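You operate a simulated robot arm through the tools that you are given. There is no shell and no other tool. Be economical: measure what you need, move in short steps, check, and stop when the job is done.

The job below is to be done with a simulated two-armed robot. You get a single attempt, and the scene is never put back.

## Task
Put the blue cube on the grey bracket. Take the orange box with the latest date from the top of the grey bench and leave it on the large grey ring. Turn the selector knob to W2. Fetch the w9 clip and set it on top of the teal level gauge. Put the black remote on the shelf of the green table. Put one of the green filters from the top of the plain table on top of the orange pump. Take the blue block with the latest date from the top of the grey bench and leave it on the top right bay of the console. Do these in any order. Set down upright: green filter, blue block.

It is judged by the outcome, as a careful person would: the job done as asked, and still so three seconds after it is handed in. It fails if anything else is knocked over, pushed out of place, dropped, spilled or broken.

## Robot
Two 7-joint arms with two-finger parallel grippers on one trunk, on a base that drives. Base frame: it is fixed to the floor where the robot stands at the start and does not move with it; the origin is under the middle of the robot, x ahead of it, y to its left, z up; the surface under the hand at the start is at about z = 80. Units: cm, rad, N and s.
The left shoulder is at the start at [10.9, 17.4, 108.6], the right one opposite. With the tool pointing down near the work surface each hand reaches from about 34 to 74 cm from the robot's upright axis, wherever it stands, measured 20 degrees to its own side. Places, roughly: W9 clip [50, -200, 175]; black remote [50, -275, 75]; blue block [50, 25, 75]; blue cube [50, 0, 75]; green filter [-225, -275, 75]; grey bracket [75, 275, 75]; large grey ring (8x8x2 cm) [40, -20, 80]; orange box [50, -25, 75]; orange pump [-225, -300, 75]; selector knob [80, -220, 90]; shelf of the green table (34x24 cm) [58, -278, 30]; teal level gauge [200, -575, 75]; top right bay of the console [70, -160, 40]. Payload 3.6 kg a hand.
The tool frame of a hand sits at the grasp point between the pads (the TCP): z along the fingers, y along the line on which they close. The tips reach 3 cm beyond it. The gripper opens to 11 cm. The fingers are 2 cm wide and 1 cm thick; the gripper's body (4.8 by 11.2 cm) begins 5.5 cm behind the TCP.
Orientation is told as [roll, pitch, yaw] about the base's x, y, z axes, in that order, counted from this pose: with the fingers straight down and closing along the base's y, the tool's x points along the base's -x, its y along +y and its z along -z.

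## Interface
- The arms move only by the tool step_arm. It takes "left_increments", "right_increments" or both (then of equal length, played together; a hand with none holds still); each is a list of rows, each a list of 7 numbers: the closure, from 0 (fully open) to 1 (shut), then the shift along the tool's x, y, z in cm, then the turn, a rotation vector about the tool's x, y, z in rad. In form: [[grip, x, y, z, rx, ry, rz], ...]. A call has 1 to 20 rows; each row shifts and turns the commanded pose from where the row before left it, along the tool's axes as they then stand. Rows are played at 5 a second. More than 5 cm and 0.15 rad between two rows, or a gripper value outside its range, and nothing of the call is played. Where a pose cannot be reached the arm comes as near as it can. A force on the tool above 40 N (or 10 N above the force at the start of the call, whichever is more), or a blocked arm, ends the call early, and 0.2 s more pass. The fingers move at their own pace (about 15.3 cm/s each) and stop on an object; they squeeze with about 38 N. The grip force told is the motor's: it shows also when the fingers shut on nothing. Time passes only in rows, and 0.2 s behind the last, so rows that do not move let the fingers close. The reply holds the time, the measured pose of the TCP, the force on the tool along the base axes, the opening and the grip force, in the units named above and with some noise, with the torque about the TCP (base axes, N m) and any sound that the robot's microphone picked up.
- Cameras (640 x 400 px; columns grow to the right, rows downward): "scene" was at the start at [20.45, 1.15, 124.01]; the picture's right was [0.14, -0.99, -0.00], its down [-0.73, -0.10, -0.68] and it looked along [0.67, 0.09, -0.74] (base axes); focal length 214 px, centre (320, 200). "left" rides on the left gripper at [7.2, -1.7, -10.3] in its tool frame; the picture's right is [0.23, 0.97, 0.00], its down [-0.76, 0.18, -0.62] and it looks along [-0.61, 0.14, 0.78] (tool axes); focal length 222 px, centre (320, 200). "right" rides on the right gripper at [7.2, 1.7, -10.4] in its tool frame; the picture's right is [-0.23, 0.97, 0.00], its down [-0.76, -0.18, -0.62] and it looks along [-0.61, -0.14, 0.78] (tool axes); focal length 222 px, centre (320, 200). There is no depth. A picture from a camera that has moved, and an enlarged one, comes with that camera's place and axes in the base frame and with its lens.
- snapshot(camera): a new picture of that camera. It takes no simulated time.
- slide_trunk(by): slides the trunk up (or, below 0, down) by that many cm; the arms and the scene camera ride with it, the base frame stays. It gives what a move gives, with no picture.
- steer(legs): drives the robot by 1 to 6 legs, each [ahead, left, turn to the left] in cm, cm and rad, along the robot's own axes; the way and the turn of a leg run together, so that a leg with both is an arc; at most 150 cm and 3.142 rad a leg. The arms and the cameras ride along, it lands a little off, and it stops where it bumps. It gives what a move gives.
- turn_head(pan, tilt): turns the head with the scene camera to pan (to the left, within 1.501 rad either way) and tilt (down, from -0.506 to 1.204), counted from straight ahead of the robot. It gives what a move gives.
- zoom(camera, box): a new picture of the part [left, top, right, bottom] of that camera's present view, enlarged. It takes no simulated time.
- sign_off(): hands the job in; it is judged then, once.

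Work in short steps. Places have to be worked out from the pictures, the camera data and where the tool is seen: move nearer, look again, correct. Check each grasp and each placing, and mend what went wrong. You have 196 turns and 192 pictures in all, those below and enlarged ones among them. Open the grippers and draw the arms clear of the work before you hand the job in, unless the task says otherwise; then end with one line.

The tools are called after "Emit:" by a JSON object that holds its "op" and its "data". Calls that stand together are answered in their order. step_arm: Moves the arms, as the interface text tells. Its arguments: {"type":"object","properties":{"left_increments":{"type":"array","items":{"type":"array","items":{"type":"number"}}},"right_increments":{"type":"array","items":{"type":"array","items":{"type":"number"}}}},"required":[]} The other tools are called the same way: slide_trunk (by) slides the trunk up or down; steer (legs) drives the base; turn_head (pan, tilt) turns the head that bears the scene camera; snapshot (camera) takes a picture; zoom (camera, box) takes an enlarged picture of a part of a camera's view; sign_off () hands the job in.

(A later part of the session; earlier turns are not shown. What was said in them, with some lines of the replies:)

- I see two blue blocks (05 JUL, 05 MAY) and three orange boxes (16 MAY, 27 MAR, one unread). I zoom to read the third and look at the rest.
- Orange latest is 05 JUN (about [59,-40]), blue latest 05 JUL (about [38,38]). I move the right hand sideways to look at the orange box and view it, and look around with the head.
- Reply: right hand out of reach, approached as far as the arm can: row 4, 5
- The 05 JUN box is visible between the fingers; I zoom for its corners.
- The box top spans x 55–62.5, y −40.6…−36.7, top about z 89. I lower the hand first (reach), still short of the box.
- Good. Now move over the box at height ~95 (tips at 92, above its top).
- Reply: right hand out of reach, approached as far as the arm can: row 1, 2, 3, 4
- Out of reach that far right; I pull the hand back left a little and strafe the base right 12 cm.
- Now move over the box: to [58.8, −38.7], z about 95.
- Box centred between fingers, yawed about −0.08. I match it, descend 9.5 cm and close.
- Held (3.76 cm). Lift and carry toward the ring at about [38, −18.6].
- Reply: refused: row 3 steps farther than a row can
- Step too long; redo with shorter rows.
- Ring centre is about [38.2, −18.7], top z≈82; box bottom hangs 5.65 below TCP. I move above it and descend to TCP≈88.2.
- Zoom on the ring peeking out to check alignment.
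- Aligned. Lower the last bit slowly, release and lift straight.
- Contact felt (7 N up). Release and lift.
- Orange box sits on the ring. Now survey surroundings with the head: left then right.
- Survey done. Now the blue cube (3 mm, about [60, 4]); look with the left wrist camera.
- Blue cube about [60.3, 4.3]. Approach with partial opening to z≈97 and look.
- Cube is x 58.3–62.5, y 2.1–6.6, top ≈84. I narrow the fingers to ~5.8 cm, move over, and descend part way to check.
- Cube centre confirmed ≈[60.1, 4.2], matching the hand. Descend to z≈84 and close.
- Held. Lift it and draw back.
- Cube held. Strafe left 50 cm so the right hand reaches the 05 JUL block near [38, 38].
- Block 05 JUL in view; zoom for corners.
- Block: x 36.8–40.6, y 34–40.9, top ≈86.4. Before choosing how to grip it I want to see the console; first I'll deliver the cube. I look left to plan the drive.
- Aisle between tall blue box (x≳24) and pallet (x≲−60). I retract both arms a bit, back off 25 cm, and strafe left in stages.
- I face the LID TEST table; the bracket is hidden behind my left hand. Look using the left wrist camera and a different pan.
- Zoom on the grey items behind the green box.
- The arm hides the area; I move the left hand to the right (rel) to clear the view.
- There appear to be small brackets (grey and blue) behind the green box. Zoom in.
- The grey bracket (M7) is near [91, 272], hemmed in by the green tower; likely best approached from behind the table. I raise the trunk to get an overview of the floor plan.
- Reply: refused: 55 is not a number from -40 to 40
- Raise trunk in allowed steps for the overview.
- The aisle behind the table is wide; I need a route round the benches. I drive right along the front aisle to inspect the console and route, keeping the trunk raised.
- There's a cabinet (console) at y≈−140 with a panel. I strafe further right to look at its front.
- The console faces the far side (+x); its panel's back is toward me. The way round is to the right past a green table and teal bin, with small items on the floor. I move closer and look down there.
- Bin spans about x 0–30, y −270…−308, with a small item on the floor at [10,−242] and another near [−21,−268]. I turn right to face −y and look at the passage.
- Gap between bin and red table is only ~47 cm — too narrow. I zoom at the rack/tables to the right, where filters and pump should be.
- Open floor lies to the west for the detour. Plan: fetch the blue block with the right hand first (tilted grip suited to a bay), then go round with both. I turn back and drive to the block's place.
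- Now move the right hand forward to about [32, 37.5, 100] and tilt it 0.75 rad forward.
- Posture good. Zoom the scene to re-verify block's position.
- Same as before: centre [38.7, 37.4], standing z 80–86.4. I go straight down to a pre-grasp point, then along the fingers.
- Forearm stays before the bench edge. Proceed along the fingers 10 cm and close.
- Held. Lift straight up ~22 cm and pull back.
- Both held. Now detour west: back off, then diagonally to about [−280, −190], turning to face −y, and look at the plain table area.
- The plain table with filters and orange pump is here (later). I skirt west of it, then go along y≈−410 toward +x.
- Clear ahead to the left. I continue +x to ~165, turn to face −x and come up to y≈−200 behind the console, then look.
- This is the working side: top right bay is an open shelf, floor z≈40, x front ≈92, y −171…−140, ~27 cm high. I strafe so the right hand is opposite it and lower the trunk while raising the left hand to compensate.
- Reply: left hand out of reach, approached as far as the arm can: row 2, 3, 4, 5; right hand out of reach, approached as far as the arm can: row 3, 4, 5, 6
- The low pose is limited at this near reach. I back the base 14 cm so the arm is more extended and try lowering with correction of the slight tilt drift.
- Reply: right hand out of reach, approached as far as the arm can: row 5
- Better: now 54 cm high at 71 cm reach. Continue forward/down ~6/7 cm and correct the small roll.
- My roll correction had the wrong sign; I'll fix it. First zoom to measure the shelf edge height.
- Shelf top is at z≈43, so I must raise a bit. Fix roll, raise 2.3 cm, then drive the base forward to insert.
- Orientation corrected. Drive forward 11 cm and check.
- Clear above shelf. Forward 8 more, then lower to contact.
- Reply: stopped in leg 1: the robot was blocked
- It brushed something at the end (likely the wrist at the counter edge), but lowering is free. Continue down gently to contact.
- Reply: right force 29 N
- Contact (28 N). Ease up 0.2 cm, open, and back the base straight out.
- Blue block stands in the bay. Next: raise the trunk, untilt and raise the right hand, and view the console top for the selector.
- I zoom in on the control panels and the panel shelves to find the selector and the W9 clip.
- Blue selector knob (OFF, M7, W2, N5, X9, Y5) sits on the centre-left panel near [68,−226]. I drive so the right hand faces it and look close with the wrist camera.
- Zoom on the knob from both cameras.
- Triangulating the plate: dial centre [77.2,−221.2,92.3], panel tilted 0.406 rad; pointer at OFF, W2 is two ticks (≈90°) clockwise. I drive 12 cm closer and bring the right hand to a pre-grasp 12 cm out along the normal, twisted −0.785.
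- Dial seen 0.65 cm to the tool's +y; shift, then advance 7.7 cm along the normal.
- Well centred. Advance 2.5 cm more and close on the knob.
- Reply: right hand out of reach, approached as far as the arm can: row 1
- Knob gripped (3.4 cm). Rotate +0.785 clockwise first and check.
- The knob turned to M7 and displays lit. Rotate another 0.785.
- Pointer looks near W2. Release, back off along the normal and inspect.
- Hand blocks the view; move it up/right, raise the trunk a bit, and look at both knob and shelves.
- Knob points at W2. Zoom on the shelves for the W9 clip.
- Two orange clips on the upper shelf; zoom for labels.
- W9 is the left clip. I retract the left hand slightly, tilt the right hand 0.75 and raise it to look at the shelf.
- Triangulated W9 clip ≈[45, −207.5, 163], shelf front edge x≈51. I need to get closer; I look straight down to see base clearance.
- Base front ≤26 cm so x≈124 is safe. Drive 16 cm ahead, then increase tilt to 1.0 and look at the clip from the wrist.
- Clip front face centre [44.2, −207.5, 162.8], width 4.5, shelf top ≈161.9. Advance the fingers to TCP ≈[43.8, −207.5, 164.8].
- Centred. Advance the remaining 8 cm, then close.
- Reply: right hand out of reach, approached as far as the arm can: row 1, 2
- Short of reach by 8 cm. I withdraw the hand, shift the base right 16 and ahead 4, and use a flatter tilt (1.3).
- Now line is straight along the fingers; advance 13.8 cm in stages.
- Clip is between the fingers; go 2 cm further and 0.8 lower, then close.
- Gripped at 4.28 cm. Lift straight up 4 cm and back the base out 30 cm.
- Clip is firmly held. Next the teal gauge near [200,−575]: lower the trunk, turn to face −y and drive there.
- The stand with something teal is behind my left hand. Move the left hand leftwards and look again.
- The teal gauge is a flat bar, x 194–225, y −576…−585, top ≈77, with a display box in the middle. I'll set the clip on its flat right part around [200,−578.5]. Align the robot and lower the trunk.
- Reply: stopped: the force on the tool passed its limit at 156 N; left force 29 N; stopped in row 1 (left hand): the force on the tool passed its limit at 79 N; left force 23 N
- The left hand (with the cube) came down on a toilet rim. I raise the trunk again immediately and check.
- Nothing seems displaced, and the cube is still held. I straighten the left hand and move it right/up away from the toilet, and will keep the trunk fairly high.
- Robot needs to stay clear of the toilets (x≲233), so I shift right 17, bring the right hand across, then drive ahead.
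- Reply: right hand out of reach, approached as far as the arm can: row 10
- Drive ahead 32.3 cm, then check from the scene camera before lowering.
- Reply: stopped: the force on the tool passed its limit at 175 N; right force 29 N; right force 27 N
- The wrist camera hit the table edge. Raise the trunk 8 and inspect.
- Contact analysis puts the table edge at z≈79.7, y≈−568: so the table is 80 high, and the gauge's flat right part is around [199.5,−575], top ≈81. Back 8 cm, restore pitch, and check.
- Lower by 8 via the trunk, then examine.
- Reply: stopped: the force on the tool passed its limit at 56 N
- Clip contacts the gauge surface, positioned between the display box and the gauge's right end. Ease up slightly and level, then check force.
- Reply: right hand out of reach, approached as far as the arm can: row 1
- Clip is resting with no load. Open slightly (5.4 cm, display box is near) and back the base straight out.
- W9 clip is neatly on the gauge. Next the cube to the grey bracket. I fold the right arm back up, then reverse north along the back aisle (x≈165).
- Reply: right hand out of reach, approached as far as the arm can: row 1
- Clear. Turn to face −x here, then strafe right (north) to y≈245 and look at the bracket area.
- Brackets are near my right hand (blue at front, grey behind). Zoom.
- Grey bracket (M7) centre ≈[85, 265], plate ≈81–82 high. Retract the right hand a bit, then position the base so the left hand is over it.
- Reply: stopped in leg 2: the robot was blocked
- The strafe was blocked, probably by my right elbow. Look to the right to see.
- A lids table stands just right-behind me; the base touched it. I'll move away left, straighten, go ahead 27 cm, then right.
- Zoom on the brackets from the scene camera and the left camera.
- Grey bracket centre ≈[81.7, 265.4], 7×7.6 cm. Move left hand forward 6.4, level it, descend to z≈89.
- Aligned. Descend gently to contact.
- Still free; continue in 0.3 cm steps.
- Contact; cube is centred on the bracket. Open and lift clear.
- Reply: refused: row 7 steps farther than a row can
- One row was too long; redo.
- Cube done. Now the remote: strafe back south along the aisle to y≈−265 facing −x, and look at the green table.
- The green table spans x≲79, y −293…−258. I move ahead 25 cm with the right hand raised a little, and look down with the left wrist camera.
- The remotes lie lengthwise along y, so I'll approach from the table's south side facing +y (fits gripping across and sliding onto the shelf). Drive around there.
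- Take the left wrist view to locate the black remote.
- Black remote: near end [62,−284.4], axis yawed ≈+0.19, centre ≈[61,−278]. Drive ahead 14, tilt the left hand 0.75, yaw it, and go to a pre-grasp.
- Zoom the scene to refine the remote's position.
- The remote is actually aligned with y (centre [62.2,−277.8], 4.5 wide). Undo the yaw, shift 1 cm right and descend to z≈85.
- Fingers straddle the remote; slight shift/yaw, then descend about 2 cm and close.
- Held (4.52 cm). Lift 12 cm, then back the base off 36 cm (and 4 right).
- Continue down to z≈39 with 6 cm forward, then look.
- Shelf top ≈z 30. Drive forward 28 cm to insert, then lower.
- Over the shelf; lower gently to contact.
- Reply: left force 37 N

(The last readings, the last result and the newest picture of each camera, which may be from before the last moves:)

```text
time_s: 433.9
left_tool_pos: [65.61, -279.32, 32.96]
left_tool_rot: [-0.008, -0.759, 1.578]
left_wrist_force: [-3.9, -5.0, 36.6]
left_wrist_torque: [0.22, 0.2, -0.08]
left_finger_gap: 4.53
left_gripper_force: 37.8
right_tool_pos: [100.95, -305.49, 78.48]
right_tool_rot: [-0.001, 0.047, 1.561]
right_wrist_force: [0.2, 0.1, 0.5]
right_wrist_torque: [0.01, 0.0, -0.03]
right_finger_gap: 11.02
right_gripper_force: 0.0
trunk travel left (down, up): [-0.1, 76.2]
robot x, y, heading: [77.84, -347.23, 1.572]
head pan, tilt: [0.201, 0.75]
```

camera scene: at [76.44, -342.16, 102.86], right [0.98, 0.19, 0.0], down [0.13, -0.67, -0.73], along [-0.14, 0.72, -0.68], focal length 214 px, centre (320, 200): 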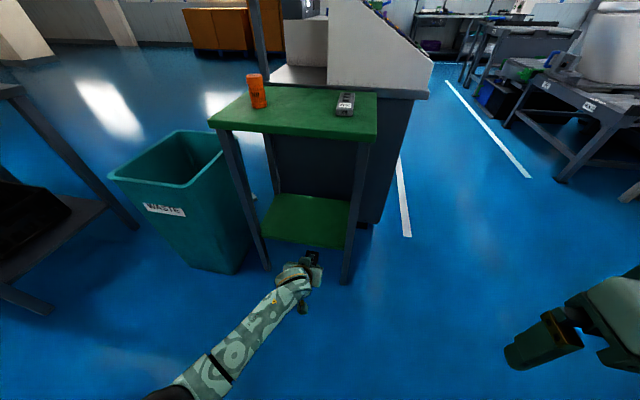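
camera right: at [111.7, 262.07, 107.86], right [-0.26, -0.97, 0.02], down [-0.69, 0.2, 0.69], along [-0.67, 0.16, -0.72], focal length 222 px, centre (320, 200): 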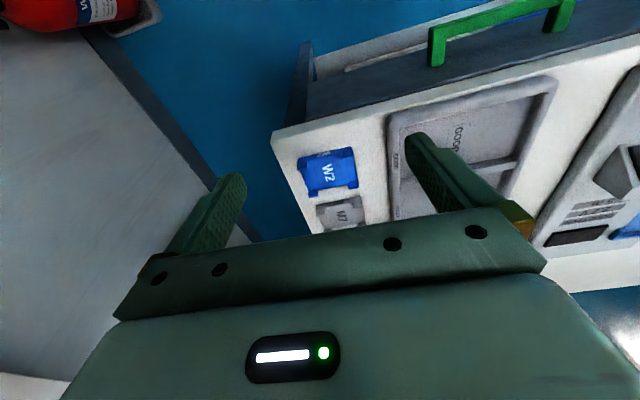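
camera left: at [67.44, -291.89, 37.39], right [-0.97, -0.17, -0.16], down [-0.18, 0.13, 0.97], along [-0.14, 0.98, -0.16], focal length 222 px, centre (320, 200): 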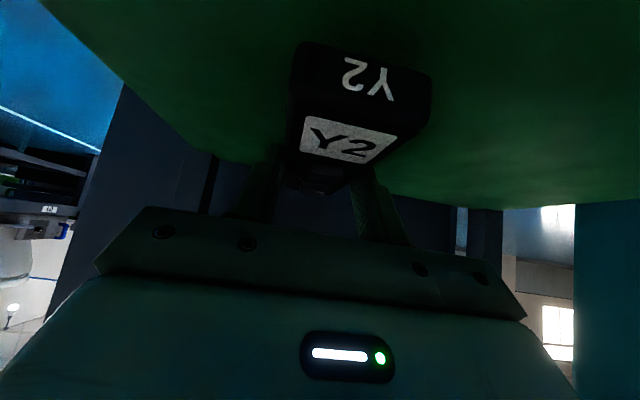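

Contact (37 N). Ease up, open, and back straight out.

Emit:
{"op": "step_arm", "data": {"left_increments": [[1, -0.3, 0, -0.35, 0, 0, 0], [0.4, 0, 0, 0, 0, 0, 0], [0.4, 0, 0, 0, 0, 0, 0], [0.4, 0, 0, 0, 0, 0, 0], [0.4, -1.4, 0, -1.4, 0, 0, 0]]}}

Emit:
{"op": "steer", "data": {"legs": [[-32, 0, 0]]}}

Emit:
{"op": "snapshot", "data": {"camera": "left"}}

Emit:
{"op": "snapshot", "data": {"camera": "scene"}}

```text
time_s: 435.1
left_tool_pos: [65.48, -279.57, 34.78]
left_tool_rot: [-0.003, -0.745, 1.577]
left_wrist_force: [0.3, 0.4, 0.0]
left_wrist_torque: [0.01, 0.01, 0.0]
left_finger_gap: 6.6
left_gripper_force: 0.0
right_tool_pos: [100.98, -305.23, 78.22]
right_tool_rot: [-0.002, 0.049, 1.562]
right_wrist_force: [-0.1, 0.6, 0.5]
right_wrist_torque: [0.03, -0.05, 0.0]
right_finger_gap: 11.0
right_gripper_force: 0.2
trunk travel left (down, up): [-0.1, 76.2]
robot x, y, heading: [77.77, -347.07, 1.566]
head pan, tilt: [0.201, 0.75]
```

```text
time_s: 437.2
left_tool_pos: [65.34, -311.88, 34.83]
left_tool_rot: [-0.004, -0.748, 1.576]
left_wrist_force: [0.0, 0.4, -0.2]
left_wrist_torque: [0.02, -0.03, 0.01]
left_finger_gap: 6.62
left_gripper_force: 0.1
right_tool_pos: [100.89, -337.59, 78.31]
right_tool_rot: [-0.002, 0.05, 1.561]
right_wrist_force: [0.6, 0.4, -0.1]
right_wrist_torque: [0.01, -0.01, -0.01]
right_finger_gap: 11.02
right_gripper_force: 0.0
trunk travel left (down, up): [-0.1, 76.2]
robot x, y, heading: [77.75, -379.22, 1.566]
head pan, tilt: [0.201, 0.75]
```

```text
19 pictures are left
camera left: at [67.32, -324.14, 37.65], right [-0.97, -0.17, -0.16], down [-0.18, 0.13, 0.97], along [-0.14, 0.98, -0.16], focal length 222 px, centre (320, 200)
```

left: 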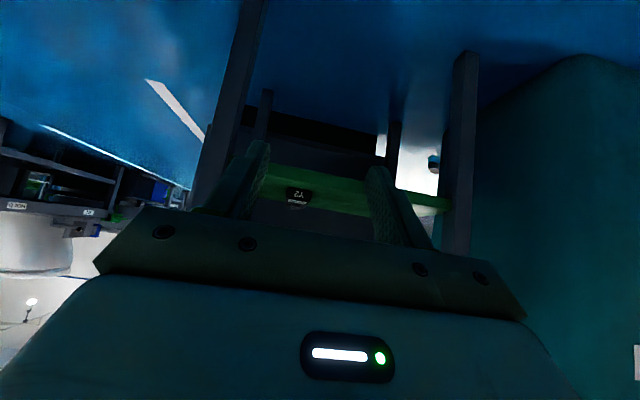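

```text
18 pictures are left
camera scene: at [76.35, -346.39, 102.87], right [0.98, 0.2, 0.0], down [0.13, -0.67, -0.73], along [-0.14, 0.72, -0.68], focal length 214 px, centre (320, 200)
```

scene: 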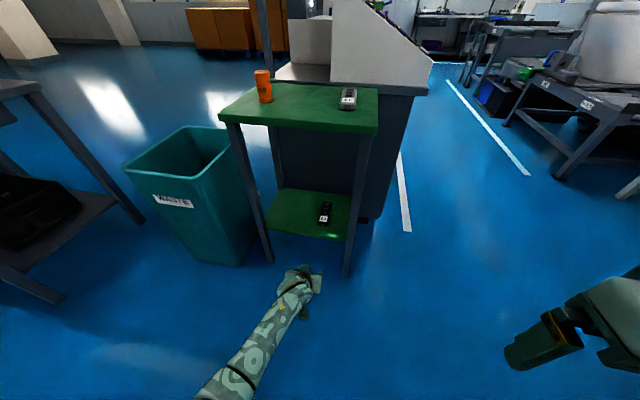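

Black remote lies on the shelf. Now the green filter: raise trunk/left arm and drive round to the plain table's north side.

Emit:
{"op": "slide_trunk", "data": {"by": 25}}

Emit:
{"op": "step_arm", "data": {"left_increments": [[0, -2, 0, -4, 0, 0, 0], [0, -2, 0, -4, 0, 0, 0], [0, 0, 0, -4, 0, 0.15, 0], [0, 0, 0, -4, 0, 0.15, 0], [0, 0, 0, -4, 0, 0.15, 0], [0, 0, 0, -4, 0, 0.15, 0], [0, 0, 0, -4, 0, 0.147, 0], [0, 0, 0, -4, 0, 0, 0], [0, 0, 0, -4, 0, 0, 0], [0, 0, 0, 0, 0, 0, 0]]}}

Emit:
{"op": "steer", "data": {"legs": [[-35, 0, 0], [0, 137, 0], [0, 137, 0], [0, 137, 0], [95, 0, 0], [95, 0, 0]]}}

```text
time_s: 439.8
left_tool_pos: [65.46, -311.23, 62.42]
left_tool_rot: [-0.007, -0.789, 1.576]
left_wrist_force: [0.1, -1.1, 0.5]
left_wrist_torque: [0.0, -0.01, 0.0]
left_finger_gap: 6.59
left_gripper_force: 0.2
right_tool_pos: [100.94, -337.61, 103.14]
right_tool_rot: [-0.002, 0.05, 1.561]
right_wrist_force: [0.8, -0.2, 0.0]
right_wrist_torque: [0.04, 0.01, 0.04]
right_finger_gap: 10.99
right_gripper_force: 0.0
trunk travel left (down, up): [-25.1, 51.2]
robot x, y, heading: [77.72, -379.71, 1.569]
head pan, tilt: [0.201, 0.75]
```

```text
time_s: 442.0
left_tool_pos: [67.91, -312.81, 89.2]
left_tool_rot: [-0.005, -0.042, 1.573]
left_wrist_force: [0.4, -0.6, 0.6]
left_wrist_torque: [-0.01, 0.0, -0.02]
left_finger_gap: 10.99
left_gripper_force: 0.2
left hand out of reach, approached as far as the arm can: row 1, 2, 3, 4, 5, 7
right_tool_pos: [100.88, -337.54, 103.36]
right_tool_rot: [-0.003, 0.05, 1.563]
right_wrist_force: [-0.6, -0.1, 0.0]
right_wrist_torque: [0.0, -0.04, 0.01]
right_finger_gap: 11.0
right_gripper_force: 0.0
trunk travel left (down, up): [-25.1, 51.2]
robot x, y, heading: [77.63, -379.41, 1.563]
head pan, tilt: [0.201, 0.75]
```

```text
time_s: 472.6
left_tool_pos: [-339.13, -154.92, 89.26]
left_tool_rot: [-0.004, -0.042, 1.561]
left_wrist_force: [-0.4, 0.8, -0.3]
left_wrist_torque: [0.01, 0.02, 0.0]
left_finger_gap: 10.98
left_gripper_force: 0.1
right_tool_pos: [-306.33, -180.01, 103.26]
right_tool_rot: [-0.002, 0.051, 1.549]
right_wrist_force: [-0.5, 0.2, -0.1]
right_wrist_torque: [0.0, 0.01, -0.02]
right_finger_gap: 10.99
right_gripper_force: 0.0
trunk travel left (down, up): [-25.1, 51.2]
robot x, y, heading: [-329.84, -221.83, 1.551]
head pan, tilt: [0.201, 0.75]
```

Raise and retract the left hand, then turn to face −y and strafe to the table's north side at y≈−215.

Emit:
{"op": "step_arm", "data": {"left_increments": [[0, 4, 0, -2, 0, 0.042, 0], [0, 4, 0, -2, 0, 0, 0], [0, 4, 0, -4, 0, 0, 0], [0, 4, 0, -4, 0, 0, 0], [0, 2, 0, -4, 0, 0, 0], [0, 0, 0, 0, 0, 0, 0]]}}

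Emit:
{"op": "steer", "data": {"legs": [[8, 0, 0], [0, 0, -3.122], [0, 95, 0]]}}

Emit:
{"op": "turn_head", "data": {"pan": 0.0, "tilt": 0.7}}

Emit:
{"op": "snapshot", "data": {"camera": "scene"}}

```text
refused: row 3 steps farther than a row can; nothing moved
```

```text
time_s: 485.6
left_tool_pos: [-224.65, -280.11, 89.17]
left_tool_rot: [-0.005, -0.044, -1.566]
left_wrist_force: [0.9, 0.1, -0.1]
left_wrist_torque: [0.0, 0.03, -0.01]
left_finger_gap: 11.0
left_gripper_force: 0.2
right_tool_pos: [-257.71, -255.39, 103.41]
right_tool_rot: [-0.001, 0.05, -1.576]
right_wrist_force: [0.7, 0.7, 0.4]
right_wrist_torque: [0.0, 0.04, -0.03]
right_finger_gap: 11.0
right_gripper_force: 0.2
trunk travel left (down, up): [-25.1, 51.2]
robot x, y, heading: [-234.86, -213.01, -1.568]
head pan, tilt: [0.201, 0.75]
```

```text
time_s: 486.3
left_tool_pos: [-224.6, -280.11, 89.3]
left_tool_rot: [-0.005, -0.042, -1.565]
left_wrist_force: [0.6, -0.4, -0.5]
left_wrist_torque: [0.02, 0.02, 0.01]
left_finger_gap: 11.0
left_gripper_force: 0.1
right_tool_pos: [-257.76, -255.4, 103.35]
right_tool_rot: [-0.003, 0.049, -1.577]
right_wrist_force: [-0.5, 0.7, 0.0]
right_wrist_torque: [-0.03, -0.02, -0.01]
right_finger_gap: 11.01
right_gripper_force: 0.0
trunk travel left (down, up): [-25.1, 51.2]
robot x, y, heading: [-234.72, -213.15, -1.573]
head pan, tilt: [0.0, 0.7]
```

```text
17 pictures are left
camera scene: at [-234.67, -232.05, 129.92], right [-1.0, 0.0, 0.0], down [0.0, 0.64, -0.76], along [0.0, -0.76, -0.64], focal length 214 px, centre (320, 200)
```

scene: 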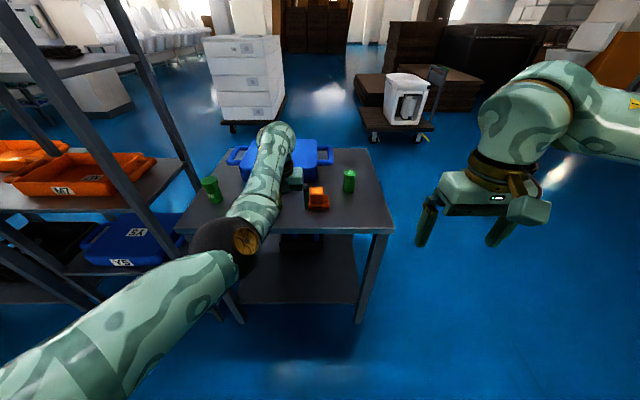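

The retract was refused but the drive went through without contact. Raise and retract the left hand now, carefully upward first.

Emit:
{"op": "step_arm", "data": {"left_increments": [[0, 0, 0, -4, 0, 0.042, 0], [0, 1.5, 0, -4, 0, 0, 0], [0, 3, 0, -3, 0, 0, 0], [0, 4, 2, 0, 0, 0, 0], [0, 4, 2, 0, 0, 0, 0], [0, 4, 2, 0, 0, 0, 0], [0, 0, 0, 0, 0, 0, 0]]}}

Emit:
{"op": "zoom", "data": {"camera": "scene", "box": [170, 130, 410, 250]}}

Emit:
{"op": "snapshot", "data": {"camera": "right"}}

```text
time_s: 487.9
left_tool_pos: [-219.14, -276.64, 96.76]
left_tool_rot: [-0.003, 0.0, -1.566]
left_wrist_force: [-0.9, 0.1, -0.1]
left_wrist_torque: [0.0, 0.02, -0.02]
left_finger_gap: 11.0
left_gripper_force: 0.1
left hand out of reach, approached as far as the arm can: row 3, 4, 5, 6
right_tool_pos: [-257.79, -255.4, 103.23]
right_tool_rot: [0.0, 0.049, -1.574]
right_wrist_force: [0.8, -0.4, -0.2]
right_wrist_torque: [0.03, 0.0, 0.02]
right_finger_gap: 11.0
right_gripper_force: 0.0
trunk travel left (down, up): [-25.1, 51.2]
robot x, y, heading: [-234.71, -213.35, -1.571]
head pan, tilt: [0.0, 0.7]
```

```text
2.67 times, centred on (290, 190) of scene
camera zoom: at [-234.71, -232.04, 129.92], right [-1.0, 0.0, 0.0], down [0.0, 0.64, -0.76], along [0.0, -0.76, -0.64], focal length 572 px, centre (400, 227)
```

zoom: 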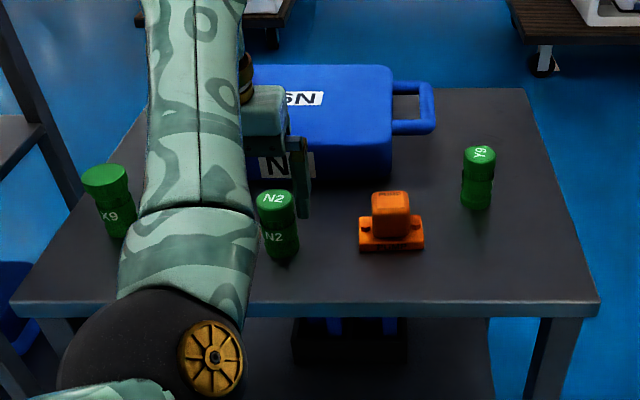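

```text
15 pictures are left
camera right: at [-256.03, -248.7, 114.06], right [0.97, -0.23, -0.01], down [-0.18, -0.79, 0.58], along [-0.15, -0.57, -0.81], focal length 222 px, centre (320, 200)
```

right: 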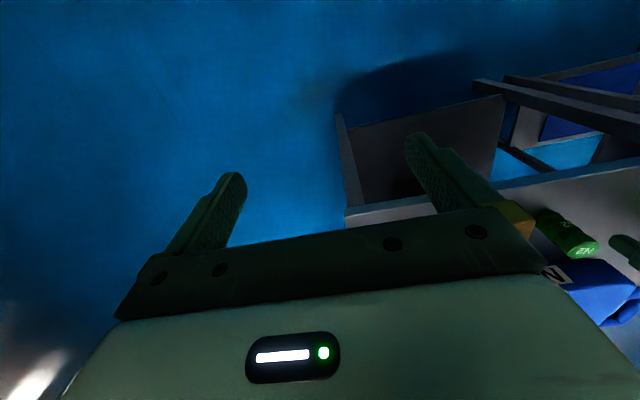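

Filters X9, N2, Y9 (green), pump orange block top ≈[−233.6,−289.7] z≈86. I'll use Y9 at ≈[−245.5,−295.5]. Raise trunk 8, drive ahead 22 and bring the right hand over it at a safe height.

Emit:
{"op": "slide_trunk", "data": {"by": 8}}

Emit:
{"op": "steer", "data": {"legs": [[22, 0, 0]]}}

Emit:
{"op": "step_arm", "data": {"right_increments": [[0, -3, 3, 0, 0, -0.05, 0], [0, -3, 3, 0, 0, 0, 0], [0, -3, 3, 1, 0, 0, 0], [0, -2, 2, 3, 0, 0, 0], [0, 0, 0, 3, 0, 0, 0], [0, 0, 0, 0, 0, 0, 0]]}}

Emit:
{"op": "snapshot", "data": {"camera": "right"}}

Emit:
{"op": "snapshot", "data": {"camera": "scene"}}

```text
time_s: 489.1
left_tool_pos: [-218.99, -276.85, 104.64]
left_tool_rot: [-0.006, 0.001, -1.566]
left_wrist_force: [-0.1, -1.4, 0.0]
left_wrist_torque: [0.02, -0.01, -0.02]
left_finger_gap: 11.02
left_gripper_force: 0.1
right_tool_pos: [-257.84, -255.57, 111.28]
right_tool_rot: [-0.002, 0.052, -1.576]
right_wrist_force: [-0.4, -0.5, 0.6]
right_wrist_torque: [0.02, 0.04, 0.0]
right_finger_gap: 11.0
right_gripper_force: 0.0
trunk travel left (down, up): [-33.1, 43.2]
robot x, y, heading: [-234.63, -213.41, -1.567]
head pan, tilt: [0.0, 0.7]
```

```text
time_s: 490.7
left_tool_pos: [-219.1, -298.81, 104.79]
left_tool_rot: [-0.005, 0.003, -1.567]
left_wrist_force: [-0.6, -0.6, -0.3]
left_wrist_torque: [-0.01, 0.05, 0.03]
left_finger_gap: 11.0
left_gripper_force: 0.0
right_tool_pos: [-257.83, -277.45, 111.27]
right_tool_rot: [-0.001, 0.05, -1.579]
right_wrist_force: [-0.1, 0.6, -0.2]
right_wrist_torque: [0.02, 0.01, 0.0]
right_finger_gap: 10.99
right_gripper_force: 0.0
trunk travel left (down, up): [-33.1, 43.2]
robot x, y, heading: [-234.54, -235.8, -1.574]
head pan, tilt: [0.0, 0.7]
```

```text
time_s: 492.1
left_tool_pos: [-219.06, -298.76, 104.86]
left_tool_rot: [-0.005, 0.0, -1.568]
left_wrist_force: [0.4, -0.5, -0.4]
left_wrist_torque: [0.01, -0.02, 0.0]
left_finger_gap: 11.01
left_gripper_force: 0.1
right_tool_pos: [-246.86, -288.53, 104.2]
right_tool_rot: [-0.002, 0.0, -1.577]
right_wrist_force: [-0.4, -0.2, -0.1]
right_wrist_torque: [-0.01, 0.0, -0.03]
right_finger_gap: 11.0
right_gripper_force: 0.1
trunk travel left (down, up): [-33.1, 43.2]
robot x, y, heading: [-234.29, -235.32, -1.573]
head pan, tilt: [0.0, 0.7]
```

```text
14 pictures are left
camera right: at [-245.17, -281.18, 114.57], right [0.97, -0.23, 0.0], down [-0.18, -0.76, 0.62], along [-0.15, -0.61, -0.78], focal length 222 px, centre (320, 200)
```

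right: 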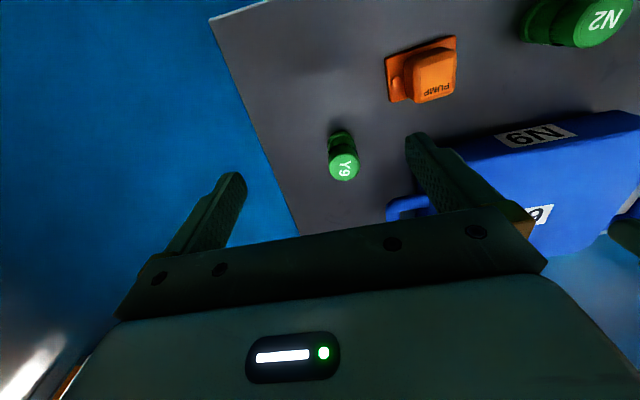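

```text
13 pictures are left
camera scene: at [-234.67, -250.61, 138.11], right [-1.0, 0.0, 0.0], down [0.0, 0.64, -0.76], along [0.0, -0.76, -0.64], focal length 214 px, centre (320, 200)
```

scene: 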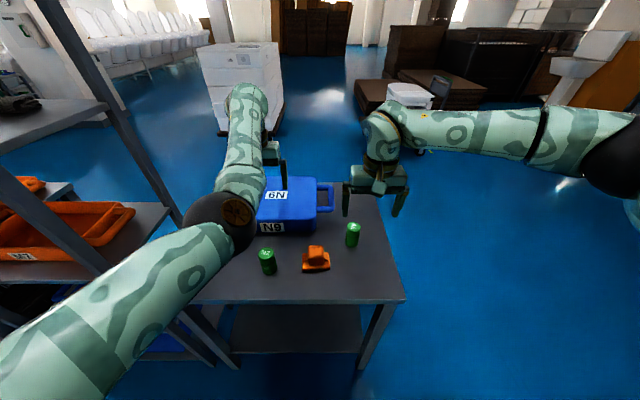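

Y9 at [−245.6,−296.2], pump top centre ≈[−233.5,−289]. Move over the filter and descend to z≈85.8, then grip.

Emit:
{"op": "step_arm", "data": {"right_increments": [[0.25, -4, 0.6, 0, 0, 0, 0], [0.25, -3.7, 0.66, 0, 0, 0, 0], [0.25, 0, 0, 4.5, 0, 0, 0], [0.25, 0, 0, 4.5, 0, 0, 0], [0.25, 0, 0, 0, 0, 0, 0]]}}

Emit:
{"op": "snapshot", "data": {"camera": "right"}}

```text
time_s: 493.3
left_tool_pos: [-219.13, -298.85, 104.8]
left_tool_rot: [-0.004, 0.0, -1.567]
left_wrist_force: [0.0, -0.5, -0.2]
left_wrist_torque: [0.02, -0.02, 0.0]
left_finger_gap: 11.01
left_gripper_force: 0.1
right_tool_pos: [-245.75, -296.16, 95.3]
right_tool_rot: [-0.001, 0.001, -1.578]
right_wrist_force: [-0.1, 0.5, 0.1]
right_wrist_torque: [0.04, -0.02, 0.02]
right_finger_gap: 8.24
right_gripper_force: 0.0
trunk travel left (down, up): [-33.1, 43.2]
robot x, y, heading: [-234.26, -235.38, -1.573]
head pan, tilt: [0.0, 0.7]
```

```text
12 pictures are left
camera right: at [-244.01, -288.88, 105.7], right [0.97, -0.23, 0.0], down [-0.18, -0.76, 0.62], along [-0.15, -0.61, -0.78], focal length 222 px, centre (320, 200)
```

right: 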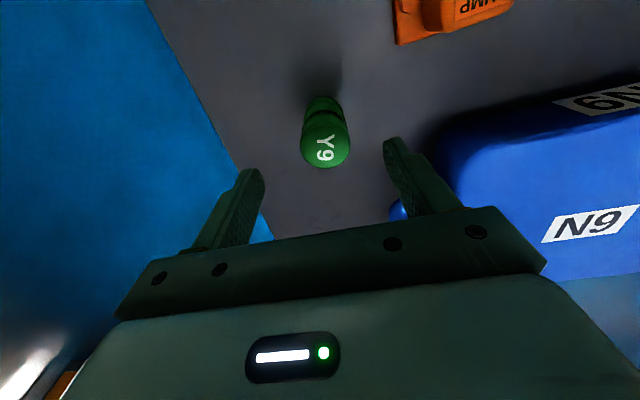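

Centred within 0.3 cm. Descend 9.5 cm and close.

Emit:
{"op": "step_arm", "data": {"right_increments": [[0.25, -0.3, 0.3, 3.5, 0, 0, 0], [0.25, 0, 0, 3.5, 0, 0, 0], [0.25, 0, 0, 2.5, 0, 0, 0], [0.25, 0, 0, 0, 0, 0, 0], [0.8, 0, 0, 0, 0, 0, 0], [1, 0, 0, 0, 0, 0, 0], [1, 0, 0, 0, 0, 0, 0]]}}

Emit:
{"op": "snapshot", "data": {"camera": "right"}}

```text
time_s: 494.9
left_tool_pos: [-219.14, -298.77, 104.89]
left_tool_rot: [-0.005, 0.001, -1.567]
left_wrist_force: [-0.5, 0.1, 0.1]
left_wrist_torque: [-0.02, 0.01, 0.03]
left_finger_gap: 11.0
left_gripper_force: 0.1
right_tool_pos: [-245.46, -296.54, 85.66]
right_tool_rot: [-0.002, 0.001, -1.578]
right_wrist_force: [-0.8, 0.2, 0.0]
right_wrist_torque: [0.01, -0.03, 0.01]
right_finger_gap: 4.26
right_gripper_force: 38.3
trunk travel left (down, up): [-33.1, 43.2]
robot x, y, heading: [-234.86, -235.08, -1.574]
head pan, tilt: [0.0, 0.7]
```

```text
11 pictures are left
camera right: at [-243.68, -289.22, 96.11], right [0.97, -0.23, 0.0], down [-0.18, -0.76, 0.62], along [-0.15, -0.61, -0.78], focal length 222 px, centre (320, 200)
```

right: 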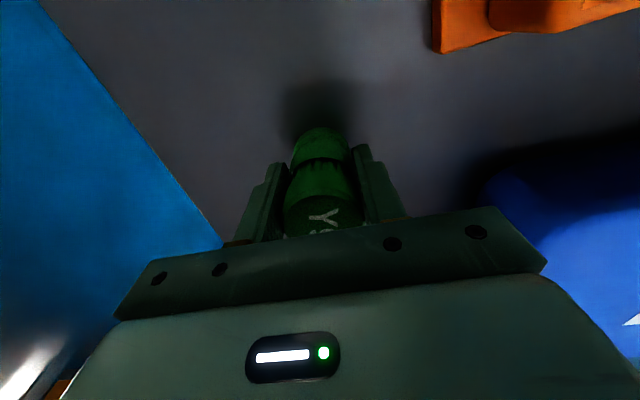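

Held (4.26). Lift 12 cm and carry over the pump.

Emit:
{"op": "step_arm", "data": {"right_increments": [[1, 0, 0, -3, 0, 0, 0], [1, 0, 0, -4.5, 0, 0, 0], [1, 0, 0, -4.5, 0, 0, 0], [1, 2.5, 4, 0, 0, 0, 0], [1, 2.5, 4, 0, 0, 0, 0], [1, 2.5, 4, 0, 0, 0, 0], [1, 0, 0, 0, 0, 0, 0]]}}

Emit:
{"op": "snapshot", "data": {"camera": "right"}}

Emit:
{"op": "zoom", "data": {"camera": "scene", "box": [250, 190, 390, 290]}}

```text
time_s: 496.5
left_tool_pos: [-219.28, -298.81, 104.74]
left_tool_rot: [-0.003, 0.0, -1.566]
left_wrist_force: [-0.4, 0.7, -0.7]
left_wrist_torque: [0.02, -0.03, -0.01]
left_finger_gap: 11.01
left_gripper_force: 0.0
right_tool_pos: [-233.31, -288.88, 97.64]
right_tool_rot: [0.0, 0.0, -1.577]
right_wrist_force: [-0.8, -0.1, 0.7]
right_wrist_torque: [0.02, -0.02, 0.01]
right_finger_gap: 4.29
right_gripper_force: 38.0
trunk travel left (down, up): [-33.1, 43.2]
robot x, y, heading: [-234.73, -235.52, -1.57]
head pan, tilt: [0.0, 0.7]
```

```text
10 pictures are left
camera right: at [-231.6, -281.72, 108.03], right [0.97, -0.23, 0.0], down [-0.18, -0.76, 0.62], along [-0.15, -0.61, -0.78], focal length 222 px, centre (320, 200)
```

right: 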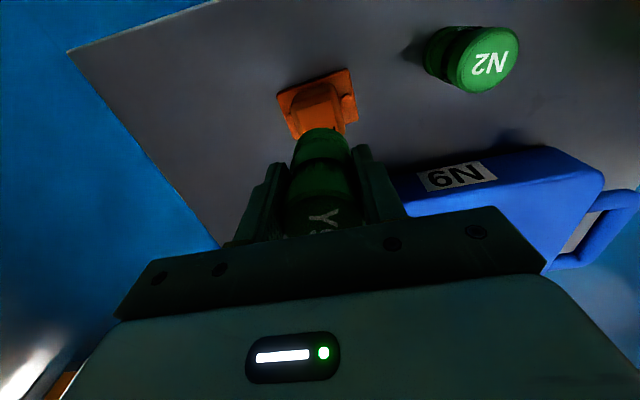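

```text
4.00 times, centred on (320, 240) of scene
camera zoom: at [-234.77, -250.66, 138.1], right [-1.0, 0.0, 0.0], down [0.0, 0.64, -0.76], along [0.0, -0.76, -0.64], focal length 858 px, centre (320, 40)
```

zoom: 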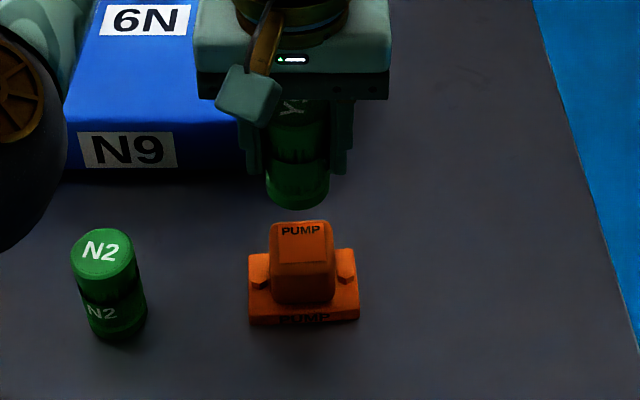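

Pump top centre [−233.4,−289.4], z≈86.3. Shift 0.5 cm forward, descend to just above contact.

Emit:
{"op": "step_arm", "data": {"right_increments": [[1, -0.5, 0, 2.0, 0, 0, 0], [1, 0, 0, 2.5, 0, 0, 0], [1, 0, 0, 0.5, 0, 0, 0], [1, 0, 0, 0, 0, 0, 0]]}}

Emit:
{"op": "zoom", "data": {"camera": "scene", "box": [280, 200, 370, 280]}}

```text
time_s: 497.5
left_tool_pos: [-219.07, -298.82, 104.78]
left_tool_rot: [-0.004, 0.002, -1.567]
left_wrist_force: [-0.6, 0.3, -0.2]
left_wrist_torque: [-0.02, -0.02, -0.01]
left_finger_gap: 10.98
left_gripper_force: 0.1
right_tool_pos: [-233.39, -289.55, 92.64]
right_tool_rot: [-0.001, 0.001, -1.576]
right_wrist_force: [-0.5, -0.1, -1.4]
right_wrist_torque: [-0.01, 0.03, 0.0]
right_finger_gap: 4.28
right_gripper_force: 38.1
trunk travel left (down, up): [-33.1, 43.2]
robot x, y, heading: [-234.76, -235.52, -1.574]
head pan, tilt: [0.0, 0.7]
```

```text
5.00 times, centred on (325, 240) of scene
camera zoom: at [-234.69, -250.63, 138.1], right [-1.0, 0.0, 0.0], down [0.0, 0.64, -0.76], along [0.0, -0.76, -0.64], focal length 1072 px, centre (295, 0)
```

zoom: 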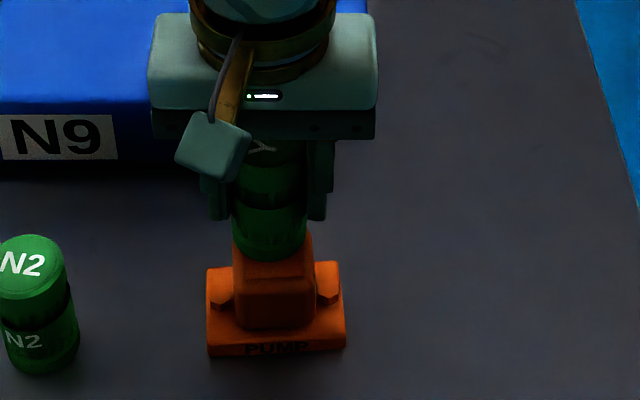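

Aligned. Lower gently to contact.

Emit:
{"op": "step_arm", "data": {"right_increments": [[1, 0, -0.1, 0.35, 0, 0, 0], [1, 0, 0, 0.25, 0, 0, 0], [1, 0, 0, 0, 0, 0, 0]]}}

```text
time_s: 498.3
left_tool_pos: [-219.11, -298.74, 104.72]
left_tool_rot: [-0.005, 0.0, -1.567]
left_wrist_force: [-0.7, -0.5, -0.5]
left_wrist_torque: [0.01, 0.03, 0.0]
left_finger_gap: 11.0
left_gripper_force: 0.0
right_tool_pos: [-233.58, -289.55, 91.92]
right_tool_rot: [-0.003, 0.0, -1.578]
right_wrist_force: [-0.1, 0.4, -0.5]
right_wrist_torque: [0.02, 0.0, -0.04]
right_finger_gap: 4.27
right_gripper_force: 37.7
trunk travel left (down, up): [-33.1, 43.2]
robot x, y, heading: [-234.71, -235.15, -1.573]
head pan, tilt: [0.0, 0.7]
```

Emit:
{"op": "step_arm", "data": {"right_increments": [[1, 0, 0, 0.25, 0, 0, 0], [1, 0, 0, 0.2, 0, 0, 0], [1, 0, 0, 0, 0, 0, 0]]}}

```text
time_s: 499.1
left_tool_pos: [-219.22, -298.61, 104.96]
left_tool_rot: [-0.006, -0.001, -1.566]
left_wrist_force: [-0.2, -0.1, 0.5]
left_wrist_torque: [0.05, 0.01, 0.0]
left_finger_gap: 10.99
left_gripper_force: 0.1
right_tool_pos: [-233.45, -289.58, 91.87]
right_tool_rot: [0.0, -0.007, -1.579]
right_wrist_force: [-0.6, -2.3, 31.9]
right_wrist_torque: [0.03, 0.09, -0.07]
right_finger_gap: 4.28
right_gripper_force: 37.9
trunk travel left (down, up): [-33.1, 43.2]
robot x, y, heading: [-234.98, -235.17, -1.571]
head pan, tilt: [0.0, 0.7]
```

Contact with little torque, so it sits squarely. Ease up 0.35, open, and lift the hand straight up.

Emit:
{"op": "step_arm", "data": {"right_increments": [[1, 0, 0, -0.35, 0, 0, 0], [0.7, 0, 0, 0, 0, 0, 0], [0.4, 0, 0, 0, 0, 0, 0], [0.4, 0, 0, 0, 0, 0, 0], [0.4, 0, 0, -3, 0, 0, 0], [0.4, 0, 0, -4, 0, 0, 0], [0.4, 0, 0, -4.5, 0, 0, 0], [0.4, 0, 0, -3, 0, 0, 0], [0, 0, 0, 0, 0, 0, 0]]}}

Emit:
{"op": "zoom", "data": {"camera": "scene", "box": [250, 190, 390, 290]}}

```text
time_s: 501.1
left_tool_pos: [-219.13, -298.88, 104.73]
left_tool_rot: [-0.004, 0.0, -1.567]
left_wrist_force: [0.6, -0.2, -0.8]
left_wrist_torque: [0.02, 0.01, 0.0]
left_finger_gap: 10.99
left_gripper_force: 0.1
right_tool_pos: [-233.44, -289.76, 106.38]
right_tool_rot: [-0.003, -0.001, -1.578]
right_wrist_force: [-0.1, 0.0, -0.2]
right_wrist_torque: [0.0, 0.01, 0.04]
right_finger_gap: 11.0
right_gripper_force: 0.0
trunk travel left (down, up): [-33.1, 43.2]
robot x, y, heading: [-234.73, -235.6, -1.568]
head pan, tilt: [0.0, 0.7]
```

```text
4.00 times, centred on (320, 240) of scene
camera zoom: at [-234.69, -250.64, 138.1], right [-1.0, 0.0, 0.0], down [0.0, 0.64, -0.76], along [0.0, -0.76, -0.64], focal length 858 px, centre (320, 40)
```

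zoom: 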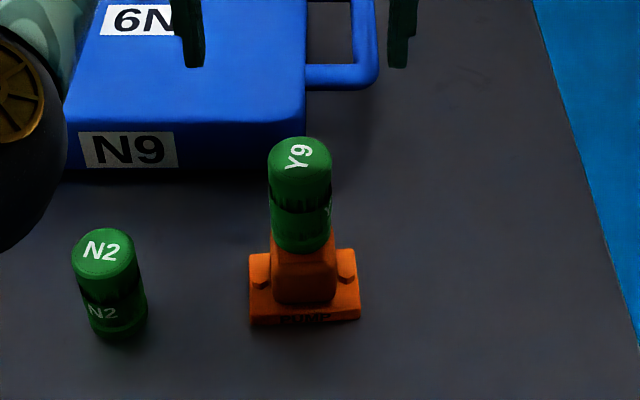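

Filter stands upright on the pump. Back straight away 40 cm and do a last check.

Emit:
{"op": "steer", "data": {"legs": [[-45, 0, 0]]}}

Emit:
{"op": "snapshot", "data": {"camera": "scene"}}

```text
time_s: 503.9
left_tool_pos: [-219.07, -253.65, 104.84]
left_tool_rot: [-0.007, 0.0, -1.568]
left_wrist_force: [0.0, 0.7, 0.4]
left_wrist_torque: [-0.02, -0.02, 0.0]
left_finger_gap: 10.99
left_gripper_force: 0.1
right_tool_pos: [-233.35, -244.49, 106.35]
right_tool_rot: [0.0, 0.0, -1.577]
right_wrist_force: [0.7, 0.5, -0.7]
right_wrist_torque: [0.0, -0.02, -0.04]
right_finger_gap: 11.01
right_gripper_force: 0.1
trunk travel left (down, up): [-33.1, 43.2]
robot x, y, heading: [-234.5, -190.42, -1.574]
head pan, tilt: [0.0, 0.7]
```

```text
6 pictures are left
camera scene: at [-234.62, -205.44, 138.11], right [-1.0, 0.0, 0.0], down [0.0, 0.64, -0.76], along [0.0, -0.76, -0.64], focal length 214 px, centre (320, 200)
```

scene: 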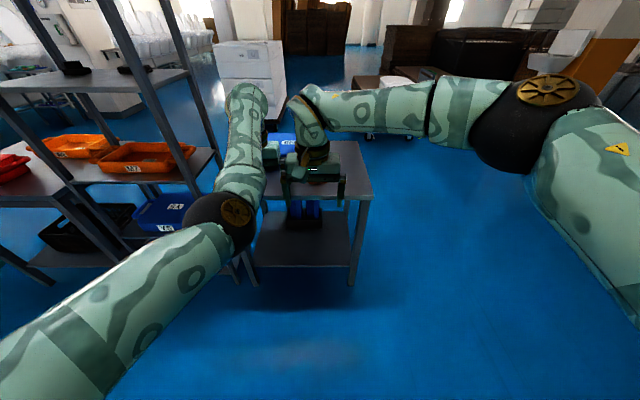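

All seven placements are done, the grippers are open and the arms are clear, so I hand the job in.

Emit:
{"op": "sign_off", "data": {}}

```text
The job is handed in.
```

All seven tasks are done and handed in; along the way I pressed the held cube onto a toilet rim (about 156 N), the wrist camera onto the gauge stand's edge (about 175 N), and bumped the lids table and possibly the console, with nothing visibly moved in the views I took afterwards.
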